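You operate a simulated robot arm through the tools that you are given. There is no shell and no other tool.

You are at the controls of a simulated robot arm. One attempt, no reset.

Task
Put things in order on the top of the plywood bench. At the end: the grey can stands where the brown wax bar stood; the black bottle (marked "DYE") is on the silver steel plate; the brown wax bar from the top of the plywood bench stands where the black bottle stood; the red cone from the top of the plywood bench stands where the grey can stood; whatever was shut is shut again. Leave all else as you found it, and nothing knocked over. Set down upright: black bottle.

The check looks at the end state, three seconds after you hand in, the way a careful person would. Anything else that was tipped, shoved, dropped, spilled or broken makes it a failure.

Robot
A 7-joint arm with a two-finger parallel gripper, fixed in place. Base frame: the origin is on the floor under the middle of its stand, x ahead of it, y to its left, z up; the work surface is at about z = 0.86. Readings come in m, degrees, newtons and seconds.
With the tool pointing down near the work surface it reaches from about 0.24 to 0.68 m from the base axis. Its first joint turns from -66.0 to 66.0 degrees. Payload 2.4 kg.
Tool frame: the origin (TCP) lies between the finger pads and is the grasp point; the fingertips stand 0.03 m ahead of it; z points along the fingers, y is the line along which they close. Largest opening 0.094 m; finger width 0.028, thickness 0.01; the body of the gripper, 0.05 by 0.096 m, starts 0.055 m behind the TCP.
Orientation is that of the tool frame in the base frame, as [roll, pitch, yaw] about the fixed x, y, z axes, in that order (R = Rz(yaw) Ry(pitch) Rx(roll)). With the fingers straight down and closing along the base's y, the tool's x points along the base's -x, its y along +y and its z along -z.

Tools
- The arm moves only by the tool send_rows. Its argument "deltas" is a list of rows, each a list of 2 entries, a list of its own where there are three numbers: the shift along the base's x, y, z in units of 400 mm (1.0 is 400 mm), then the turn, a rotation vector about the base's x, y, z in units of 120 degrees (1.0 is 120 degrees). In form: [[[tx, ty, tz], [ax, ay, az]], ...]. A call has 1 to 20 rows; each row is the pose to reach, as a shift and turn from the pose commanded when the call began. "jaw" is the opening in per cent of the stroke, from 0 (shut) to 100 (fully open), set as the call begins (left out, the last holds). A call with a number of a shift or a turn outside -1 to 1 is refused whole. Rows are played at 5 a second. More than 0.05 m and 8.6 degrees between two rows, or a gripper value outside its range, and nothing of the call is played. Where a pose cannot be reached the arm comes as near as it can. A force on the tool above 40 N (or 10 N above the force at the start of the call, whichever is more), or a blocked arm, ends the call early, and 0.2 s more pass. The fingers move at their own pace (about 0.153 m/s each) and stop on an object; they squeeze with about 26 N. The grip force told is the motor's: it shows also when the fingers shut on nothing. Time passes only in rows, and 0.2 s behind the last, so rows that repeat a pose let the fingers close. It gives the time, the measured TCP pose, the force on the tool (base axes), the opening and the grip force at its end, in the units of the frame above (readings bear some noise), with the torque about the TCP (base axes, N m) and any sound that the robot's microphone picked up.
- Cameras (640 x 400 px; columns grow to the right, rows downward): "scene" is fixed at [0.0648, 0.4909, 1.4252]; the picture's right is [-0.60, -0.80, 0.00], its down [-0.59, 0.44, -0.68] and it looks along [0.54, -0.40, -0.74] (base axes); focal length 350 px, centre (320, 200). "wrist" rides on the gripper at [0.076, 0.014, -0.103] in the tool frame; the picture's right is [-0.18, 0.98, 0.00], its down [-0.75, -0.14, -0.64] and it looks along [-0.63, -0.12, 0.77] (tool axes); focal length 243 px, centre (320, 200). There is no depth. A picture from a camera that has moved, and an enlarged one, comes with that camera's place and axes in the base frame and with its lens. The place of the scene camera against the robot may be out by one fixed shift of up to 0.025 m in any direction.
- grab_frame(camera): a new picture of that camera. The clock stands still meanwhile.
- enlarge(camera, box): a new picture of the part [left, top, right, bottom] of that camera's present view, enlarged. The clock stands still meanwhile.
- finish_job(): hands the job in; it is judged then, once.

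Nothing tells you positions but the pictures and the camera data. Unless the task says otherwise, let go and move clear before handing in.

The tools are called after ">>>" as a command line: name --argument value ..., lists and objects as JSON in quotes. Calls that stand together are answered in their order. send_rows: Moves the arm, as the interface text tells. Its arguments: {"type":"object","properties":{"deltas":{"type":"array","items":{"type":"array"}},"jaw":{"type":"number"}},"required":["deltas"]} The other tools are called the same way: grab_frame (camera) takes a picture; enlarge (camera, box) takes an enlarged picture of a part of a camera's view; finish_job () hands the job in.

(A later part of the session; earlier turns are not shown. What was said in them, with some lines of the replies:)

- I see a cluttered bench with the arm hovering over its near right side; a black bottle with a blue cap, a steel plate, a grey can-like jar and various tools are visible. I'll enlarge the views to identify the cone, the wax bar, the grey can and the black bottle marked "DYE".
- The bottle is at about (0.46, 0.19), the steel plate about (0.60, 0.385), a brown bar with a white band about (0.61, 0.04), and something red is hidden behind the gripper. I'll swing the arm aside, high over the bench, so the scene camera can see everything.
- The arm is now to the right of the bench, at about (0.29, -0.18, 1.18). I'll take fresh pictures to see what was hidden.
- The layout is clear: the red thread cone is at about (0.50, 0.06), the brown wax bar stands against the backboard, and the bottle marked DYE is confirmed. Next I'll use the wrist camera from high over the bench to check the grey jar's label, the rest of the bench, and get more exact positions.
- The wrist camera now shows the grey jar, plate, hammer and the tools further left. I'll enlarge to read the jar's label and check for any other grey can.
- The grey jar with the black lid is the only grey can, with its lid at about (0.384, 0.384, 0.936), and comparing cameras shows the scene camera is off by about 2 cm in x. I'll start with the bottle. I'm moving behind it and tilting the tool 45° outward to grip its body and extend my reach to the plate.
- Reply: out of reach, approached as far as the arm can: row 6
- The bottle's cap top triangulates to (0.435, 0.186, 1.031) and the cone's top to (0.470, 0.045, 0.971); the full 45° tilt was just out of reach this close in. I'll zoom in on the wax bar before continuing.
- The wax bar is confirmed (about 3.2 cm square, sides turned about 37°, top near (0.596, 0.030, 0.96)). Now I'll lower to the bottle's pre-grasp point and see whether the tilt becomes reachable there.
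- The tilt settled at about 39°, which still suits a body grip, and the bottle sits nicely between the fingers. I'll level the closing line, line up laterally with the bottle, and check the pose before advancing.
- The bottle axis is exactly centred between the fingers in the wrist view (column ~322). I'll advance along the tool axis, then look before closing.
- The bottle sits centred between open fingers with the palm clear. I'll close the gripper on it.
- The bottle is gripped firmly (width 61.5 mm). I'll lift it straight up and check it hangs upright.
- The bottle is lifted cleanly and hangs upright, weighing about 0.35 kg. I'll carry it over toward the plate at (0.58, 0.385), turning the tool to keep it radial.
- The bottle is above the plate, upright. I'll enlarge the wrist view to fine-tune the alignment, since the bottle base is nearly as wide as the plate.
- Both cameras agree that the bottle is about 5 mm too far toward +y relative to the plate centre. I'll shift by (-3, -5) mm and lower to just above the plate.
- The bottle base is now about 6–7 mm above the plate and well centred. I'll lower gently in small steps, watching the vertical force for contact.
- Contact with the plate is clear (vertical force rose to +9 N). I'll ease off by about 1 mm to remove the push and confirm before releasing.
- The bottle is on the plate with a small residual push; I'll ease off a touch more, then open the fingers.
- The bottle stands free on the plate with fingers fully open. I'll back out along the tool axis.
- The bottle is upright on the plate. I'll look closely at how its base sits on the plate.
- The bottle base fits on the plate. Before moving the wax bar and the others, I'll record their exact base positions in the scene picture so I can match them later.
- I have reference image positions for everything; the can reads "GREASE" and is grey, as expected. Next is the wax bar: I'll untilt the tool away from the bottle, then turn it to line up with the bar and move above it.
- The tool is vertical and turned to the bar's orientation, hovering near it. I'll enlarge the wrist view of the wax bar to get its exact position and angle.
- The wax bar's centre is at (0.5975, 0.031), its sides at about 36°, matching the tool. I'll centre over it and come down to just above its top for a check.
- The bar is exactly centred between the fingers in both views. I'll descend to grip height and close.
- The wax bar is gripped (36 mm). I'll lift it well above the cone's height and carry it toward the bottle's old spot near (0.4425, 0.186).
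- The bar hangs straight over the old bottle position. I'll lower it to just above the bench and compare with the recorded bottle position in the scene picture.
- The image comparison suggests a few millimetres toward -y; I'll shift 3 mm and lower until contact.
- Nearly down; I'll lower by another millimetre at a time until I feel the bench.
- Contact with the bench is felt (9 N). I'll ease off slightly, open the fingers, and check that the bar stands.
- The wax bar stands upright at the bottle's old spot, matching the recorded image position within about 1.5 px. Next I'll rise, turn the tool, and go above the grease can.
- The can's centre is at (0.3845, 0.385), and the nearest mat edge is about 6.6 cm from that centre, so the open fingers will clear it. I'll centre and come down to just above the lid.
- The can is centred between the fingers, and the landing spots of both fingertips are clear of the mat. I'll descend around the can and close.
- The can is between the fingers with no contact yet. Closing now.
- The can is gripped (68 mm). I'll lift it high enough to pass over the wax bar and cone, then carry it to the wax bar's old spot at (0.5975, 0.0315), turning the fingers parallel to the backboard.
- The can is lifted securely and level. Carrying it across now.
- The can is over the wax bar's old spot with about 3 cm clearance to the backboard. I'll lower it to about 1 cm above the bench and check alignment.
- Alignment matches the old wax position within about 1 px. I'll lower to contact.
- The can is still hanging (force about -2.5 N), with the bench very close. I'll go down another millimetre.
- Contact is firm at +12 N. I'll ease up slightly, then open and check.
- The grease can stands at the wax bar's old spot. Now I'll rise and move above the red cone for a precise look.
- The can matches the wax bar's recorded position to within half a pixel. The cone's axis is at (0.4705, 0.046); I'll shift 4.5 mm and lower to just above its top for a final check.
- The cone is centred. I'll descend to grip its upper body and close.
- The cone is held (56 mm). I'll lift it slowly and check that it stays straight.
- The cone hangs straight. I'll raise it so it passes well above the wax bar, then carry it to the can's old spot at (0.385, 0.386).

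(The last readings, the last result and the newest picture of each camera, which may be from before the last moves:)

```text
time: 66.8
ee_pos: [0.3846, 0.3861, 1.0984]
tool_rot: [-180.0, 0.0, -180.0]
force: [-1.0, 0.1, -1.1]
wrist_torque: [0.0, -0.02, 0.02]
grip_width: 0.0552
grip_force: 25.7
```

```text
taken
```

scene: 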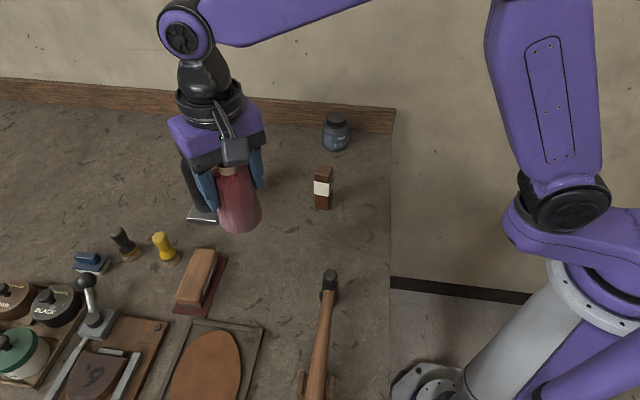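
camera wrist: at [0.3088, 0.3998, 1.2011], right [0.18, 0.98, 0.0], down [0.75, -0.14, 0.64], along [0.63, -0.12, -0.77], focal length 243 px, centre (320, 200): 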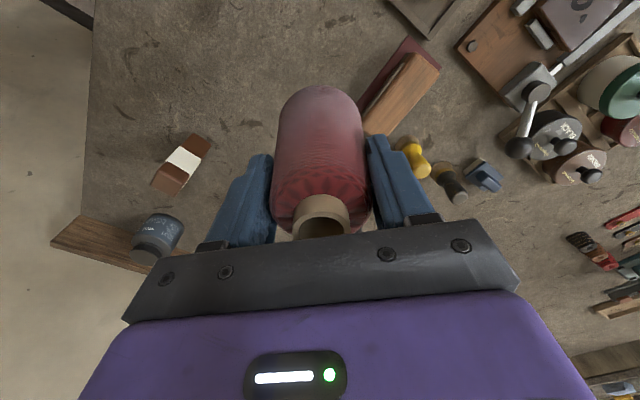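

The cone is over the can's old spot with the area below clear. I'll lower it to about 1 cm above the bench and check alignment.

>>> send_rows --deltas '[[[0, 0, -0.05], [0, 0, 0]], [[0, 0, -0.13], [0, 0, 0]], [[0, 0, -0.21], [0, 0, 0]], [[0, 0, -0.29], [0, 0, 0]], [[0, 0, -0.345], [0, 0, 0]], [[0, 0, -0.36], [0, 0, 0]], [[0, 0, -0.36], [0, 0, 0]]]'

>>> enlarge --camera "scene" --box '[180, 190, 320, 310]'

>>> grab_frame --camera "wrist"

```text
time: 68.4
ee_pos: [0.3838, 0.3867, 0.9552]
tool_rot: [-180.0, 0.0, -179.9]
force: [-0.2, 0.4, -2.3]
wrist_torque: [0.01, 0.03, -0.01]
grip_width: 0.0553
grip_force: 26.3
```

```text
3.33 times, centred on (250, 250) of scene
camera zoom: at [0.0648, 0.4909, 1.4252], right [-0.6, -0.8, 0.0], down [-0.59, 0.44, -0.68], along [0.54, -0.4, -0.74], focal length 1168 px, centre (553, 33)
```

zoom: 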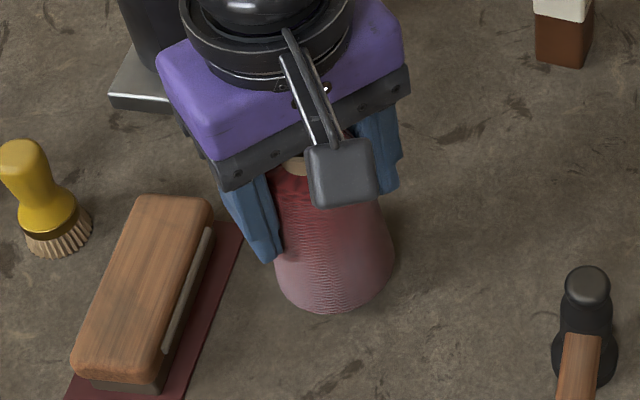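

```text
taken
camera wrist: at [0.308, 0.3994, 1.0569], right [0.18, 0.98, 0.0], down [0.75, -0.14, 0.64], along [0.63, -0.12, -0.77], focal length 243 px, centre (320, 200)
```

wrist: 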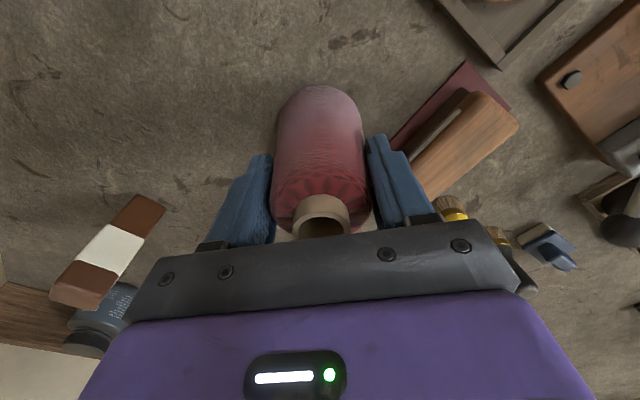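

Alignment agrees with the can's recorded position to about 1 px. Lowering to contact in small steps.

>>> send_rows --deltas '[[[0, 0, -0.011], [0, 0, 0]], [[0, 0, -0.022], [0, 0, 0]], [[0, 0, -0.022], [0, 0, 0]]]'

>>> send_rows --deltas '[[[0, 0, -0.0025], [0, 0, 0]], [[0, 0, -0.0025], [0, 0, 0]]]'

```text
time: 69.2
ee_pos: [0.3845, 0.3871, 0.9445]
tool_rot: [-180.0, 0.0, -179.9]
force: [0.2, -0.4, -1.7]
wrist_torque: [0.0, -0.01, 0.02]
grip_width: 0.0552
grip_force: 26.3
```

```text
time: 69.8
ee_pos: [0.3859, 0.3855, 0.9454]
tool_rot: [180.0, -0.1, 180.0]
force: [-4.1, -2.5, 12.6]
wrist_torque: [0.23, 0.29, 0.16]
grip_width: 0.0549
grip_force: 25.3
```

The cone touched down (about 12 N). I'll ease off and release.

>>> send_rows --deltas '[[[0, 0, 0.0015], [0, 0, 0]], [[0, 0, 0.002], [0, 0, 0]]]'

>>> send_rows --deltas '[[[0, 0, 0], [0, 0, 0]], [[0, 0, 0], [0, 0, 0]], [[0, 0, 0], [0, 0, 0]], [[0, 0, 0], [0, 0, 0]]]' --jaw 100

>>> grab_frame --camera "wrist"

>>> enlarge --camera "scene" --box '[180, 190, 320, 310]'

```text
time: 70.4
ee_pos: [0.3843, 0.3859, 0.9459]
tool_rot: [-179.9, 0.0, 179.9]
force: [-2.0, 0.6, 4.8]
wrist_torque: [0.29, 0.07, 0.09]
grip_width: 0.0551
grip_force: 26.5
```

```text
time: 71.4
ee_pos: [0.3847, 0.3854, 0.9443]
tool_rot: [-179.9, 0.1, 180.0]
force: [0.3, -0.2, -0.4]
wrist_torque: [0.03, 0.01, -0.02]
grip_width: 0.094
grip_force: 0.2
```

```text
taken
camera wrist: at [0.3089, 0.3992, 1.0477], right [0.18, 0.98, 0.0], down [0.75, -0.14, 0.64], along [0.63, -0.12, -0.77], focal length 243 px, centre (320, 200)
```

wrist: 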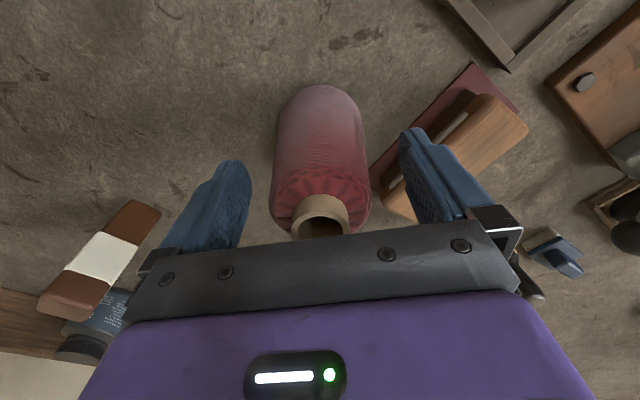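

```text
3.33 times, centred on (250, 250) of scene
camera zoom: at [0.0648, 0.4909, 1.4252], right [-0.6, -0.8, 0.0], down [-0.59, 0.44, -0.68], along [0.54, -0.4, -0.74], focal length 1168 px, centre (553, 33)
```

zoom: 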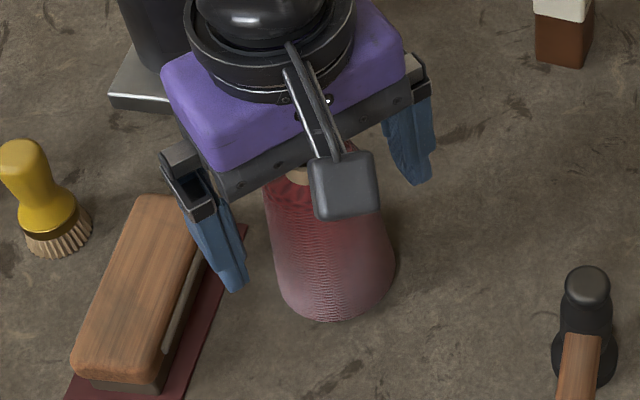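

The cone stands upright at the can's old spot. I'll rise straight up and swing the arm clear for a final inspection.

>>> send_rows --deltas '[[[0, 0, 0.06], [0, 0, 0]], [[0, 0, 0.14], [0, 0, 0]], [[0, 0, 0.23], [0, 0, 0]], [[0, 0, 0.32], [0, 0, 0]], [[0, 0, 0.41], [0, 0, 0]], [[0, 0, 0.5], [0, 0, 0]], [[0, 0, 0.55], [0, 0, 0]]]'

>>> send_rows --deltas '[[[-0.01, -0.06, 0], [0, 0, 0]], [[-0.03, -0.15, 0], [0, 0, 0]], [[-0.05, -0.25, 0], [0, 0, 0]], [[-0.07, -0.35, 0], [0, 0, 0]], [[-0.09, -0.45, 0], [0, 0, 0]], [[-0.11, -0.55, 0], [0, 0, 0]], [[-0.13, -0.65, 0], [0, 0, 0]], [[-0.15, -0.75, 0], [0, 0, 0]], [[-0.17, -0.85, 0], [0, 0, 0]], [[-0.18, -0.95, 0], [0, 0, 0]], [[-0.18, -1.0, 0], [0, 0, 0]]]'

>>> send_rows --deltas '[[[0, -0.1, 0], [0, 0, 0]], [[0, -0.2, 0], [0, 0, 0]], [[0, -0.3, 0], [0, 0, 0]], [[0, -0.38, 0], [0, 0, 0]]]'

>>> grab_frame --camera "scene"

>>> enlarge --camera "scene" --box '[160, 90, 400, 300]'

```text
time: 73.0
ee_pos: [0.3839, 0.3861, 1.1668]
tool_rot: [-179.9, 0.0, -180.0]
force: [0.4, -0.3, 0.4]
wrist_torque: [0.02, -0.03, -0.01]
grip_width: 0.094
grip_force: 0.1
```

```text
time: 75.4
ee_pos: [0.3105, -0.016, 1.1653]
tool_rot: [-179.9, -0.1, 179.9]
force: [0.5, 0.7, -0.5]
wrist_torque: [0.01, 0.0, 0.03]
grip_width: 0.0938
grip_force: 0.0
```

```text
time: 76.4
ee_pos: [0.3145, -0.1658, 1.1664]
tool_rot: [-179.9, 0.0, 179.9]
force: [0.7, -0.7, 0.3]
wrist_torque: [0.02, 0.0, 0.01]
grip_width: 0.094
grip_force: 0.0
```

```text
taken
```

scene: 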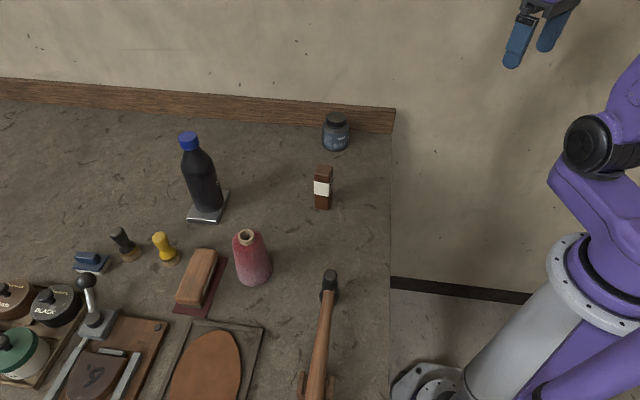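

```text
1.90 times, centred on (280, 195) of scene
camera zoom: at [0.0648, 0.4909, 1.4252], right [-0.6, -0.8, 0.0], down [-0.59, 0.44, -0.68], along [0.54, -0.4, -0.74], focal length 668 px, centre (396, 210)
```

zoom: 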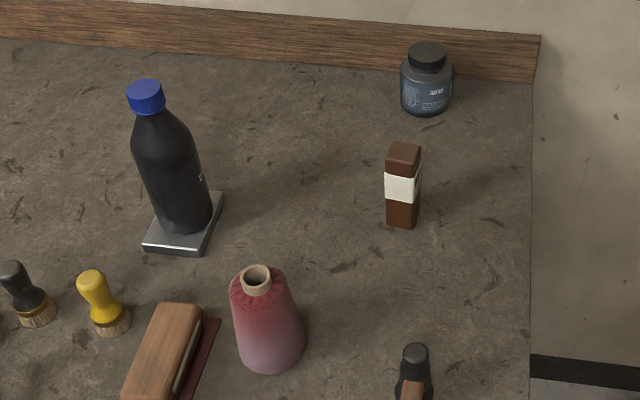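

Everything stands in its new place with the arm clear. One last close look at the bottle on the plate and the other objects before handing in.

>>> enlarge --camera "scene" --box '[160, 120, 280, 230]'

>>> enlarge --camera "scene" --box '[180, 210, 300, 320]'

>>> enlarge --camera "scene" --box '[290, 100, 400, 220]'

```text
3.64 times, centred on (220, 175) of scene
camera zoom: at [0.0648, 0.4909, 1.4252], right [-0.6, -0.8, 0.0], down [-0.59, 0.44, -0.68], along [0.54, -0.4, -0.74], focal length 1275 px, centre (684, 291)
```

zoom: 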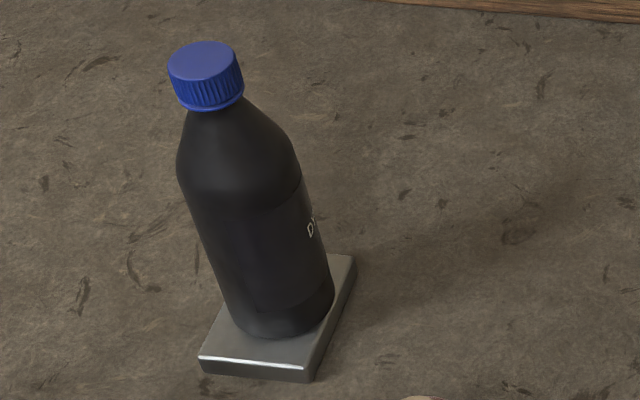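

```text
3.64 times, centred on (240, 265) of scene
camera zoom: at [0.0648, 0.4909, 1.4252], right [-0.6, -0.8, 0.0], down [-0.59, 0.44, -0.68], along [0.54, -0.4, -0.74], focal length 1275 px, centre (611, -36)
```

zoom: 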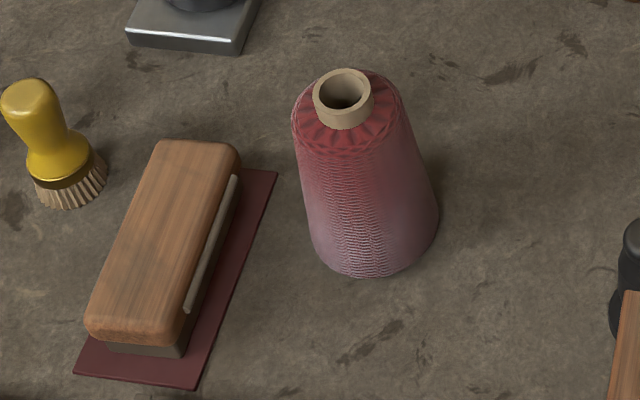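

```text
3.33 times, centred on (345, 160) of scene
camera zoom: at [0.0648, 0.4909, 1.4252], right [-0.6, -0.8, 0.0], down [-0.59, 0.44, -0.68], along [0.54, -0.4, -0.74], focal length 1168 px, centre (237, 333)
```

zoom: 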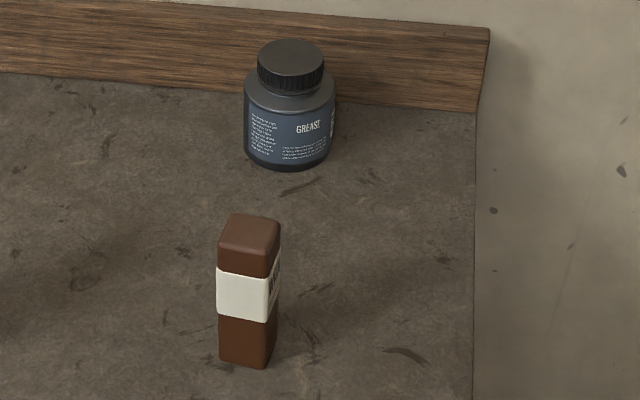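

All four objects stand upright in their new places: bottle fully on the steel plate, wax bar at the bottle's old spot, can at the wax bar's old spot, cone at the can's old spot. Plate, brushes, block and hammer look unmoved, nothing was opened, and the arm is clear, so I'm handing in.

>>> finish_job

```text
The job is handed in.
```

I moved all four objects to their new places, let go of each, and handed the job in. The last pictures show them all upright.

- **Black bottle ("DYE"):** it stands on the steel plate. Its base is almost as wide as the plate's short side and looked fully on it.
- **Brown wax bar:** it stands where the bottle stood, within about 1.5 pixels (3–4 mm) of the bottle's recorded position in the scene picture.
- **Grey can (labelled "GREASE"):** it stands where the wax bar stood, within about half a pixel, and clear of the backboard.
- **Red cone:** it stands where the can stood, within about 1.5 pixels (about 3 mm).

I took the jar marked "GREASE" to be the grey can because it was the only grey container near the other objects. I opened nothing, so nothing needed shutting. The plate, brushes, block and hammer looked unmoved at the end, and the arm was clear of the bench.
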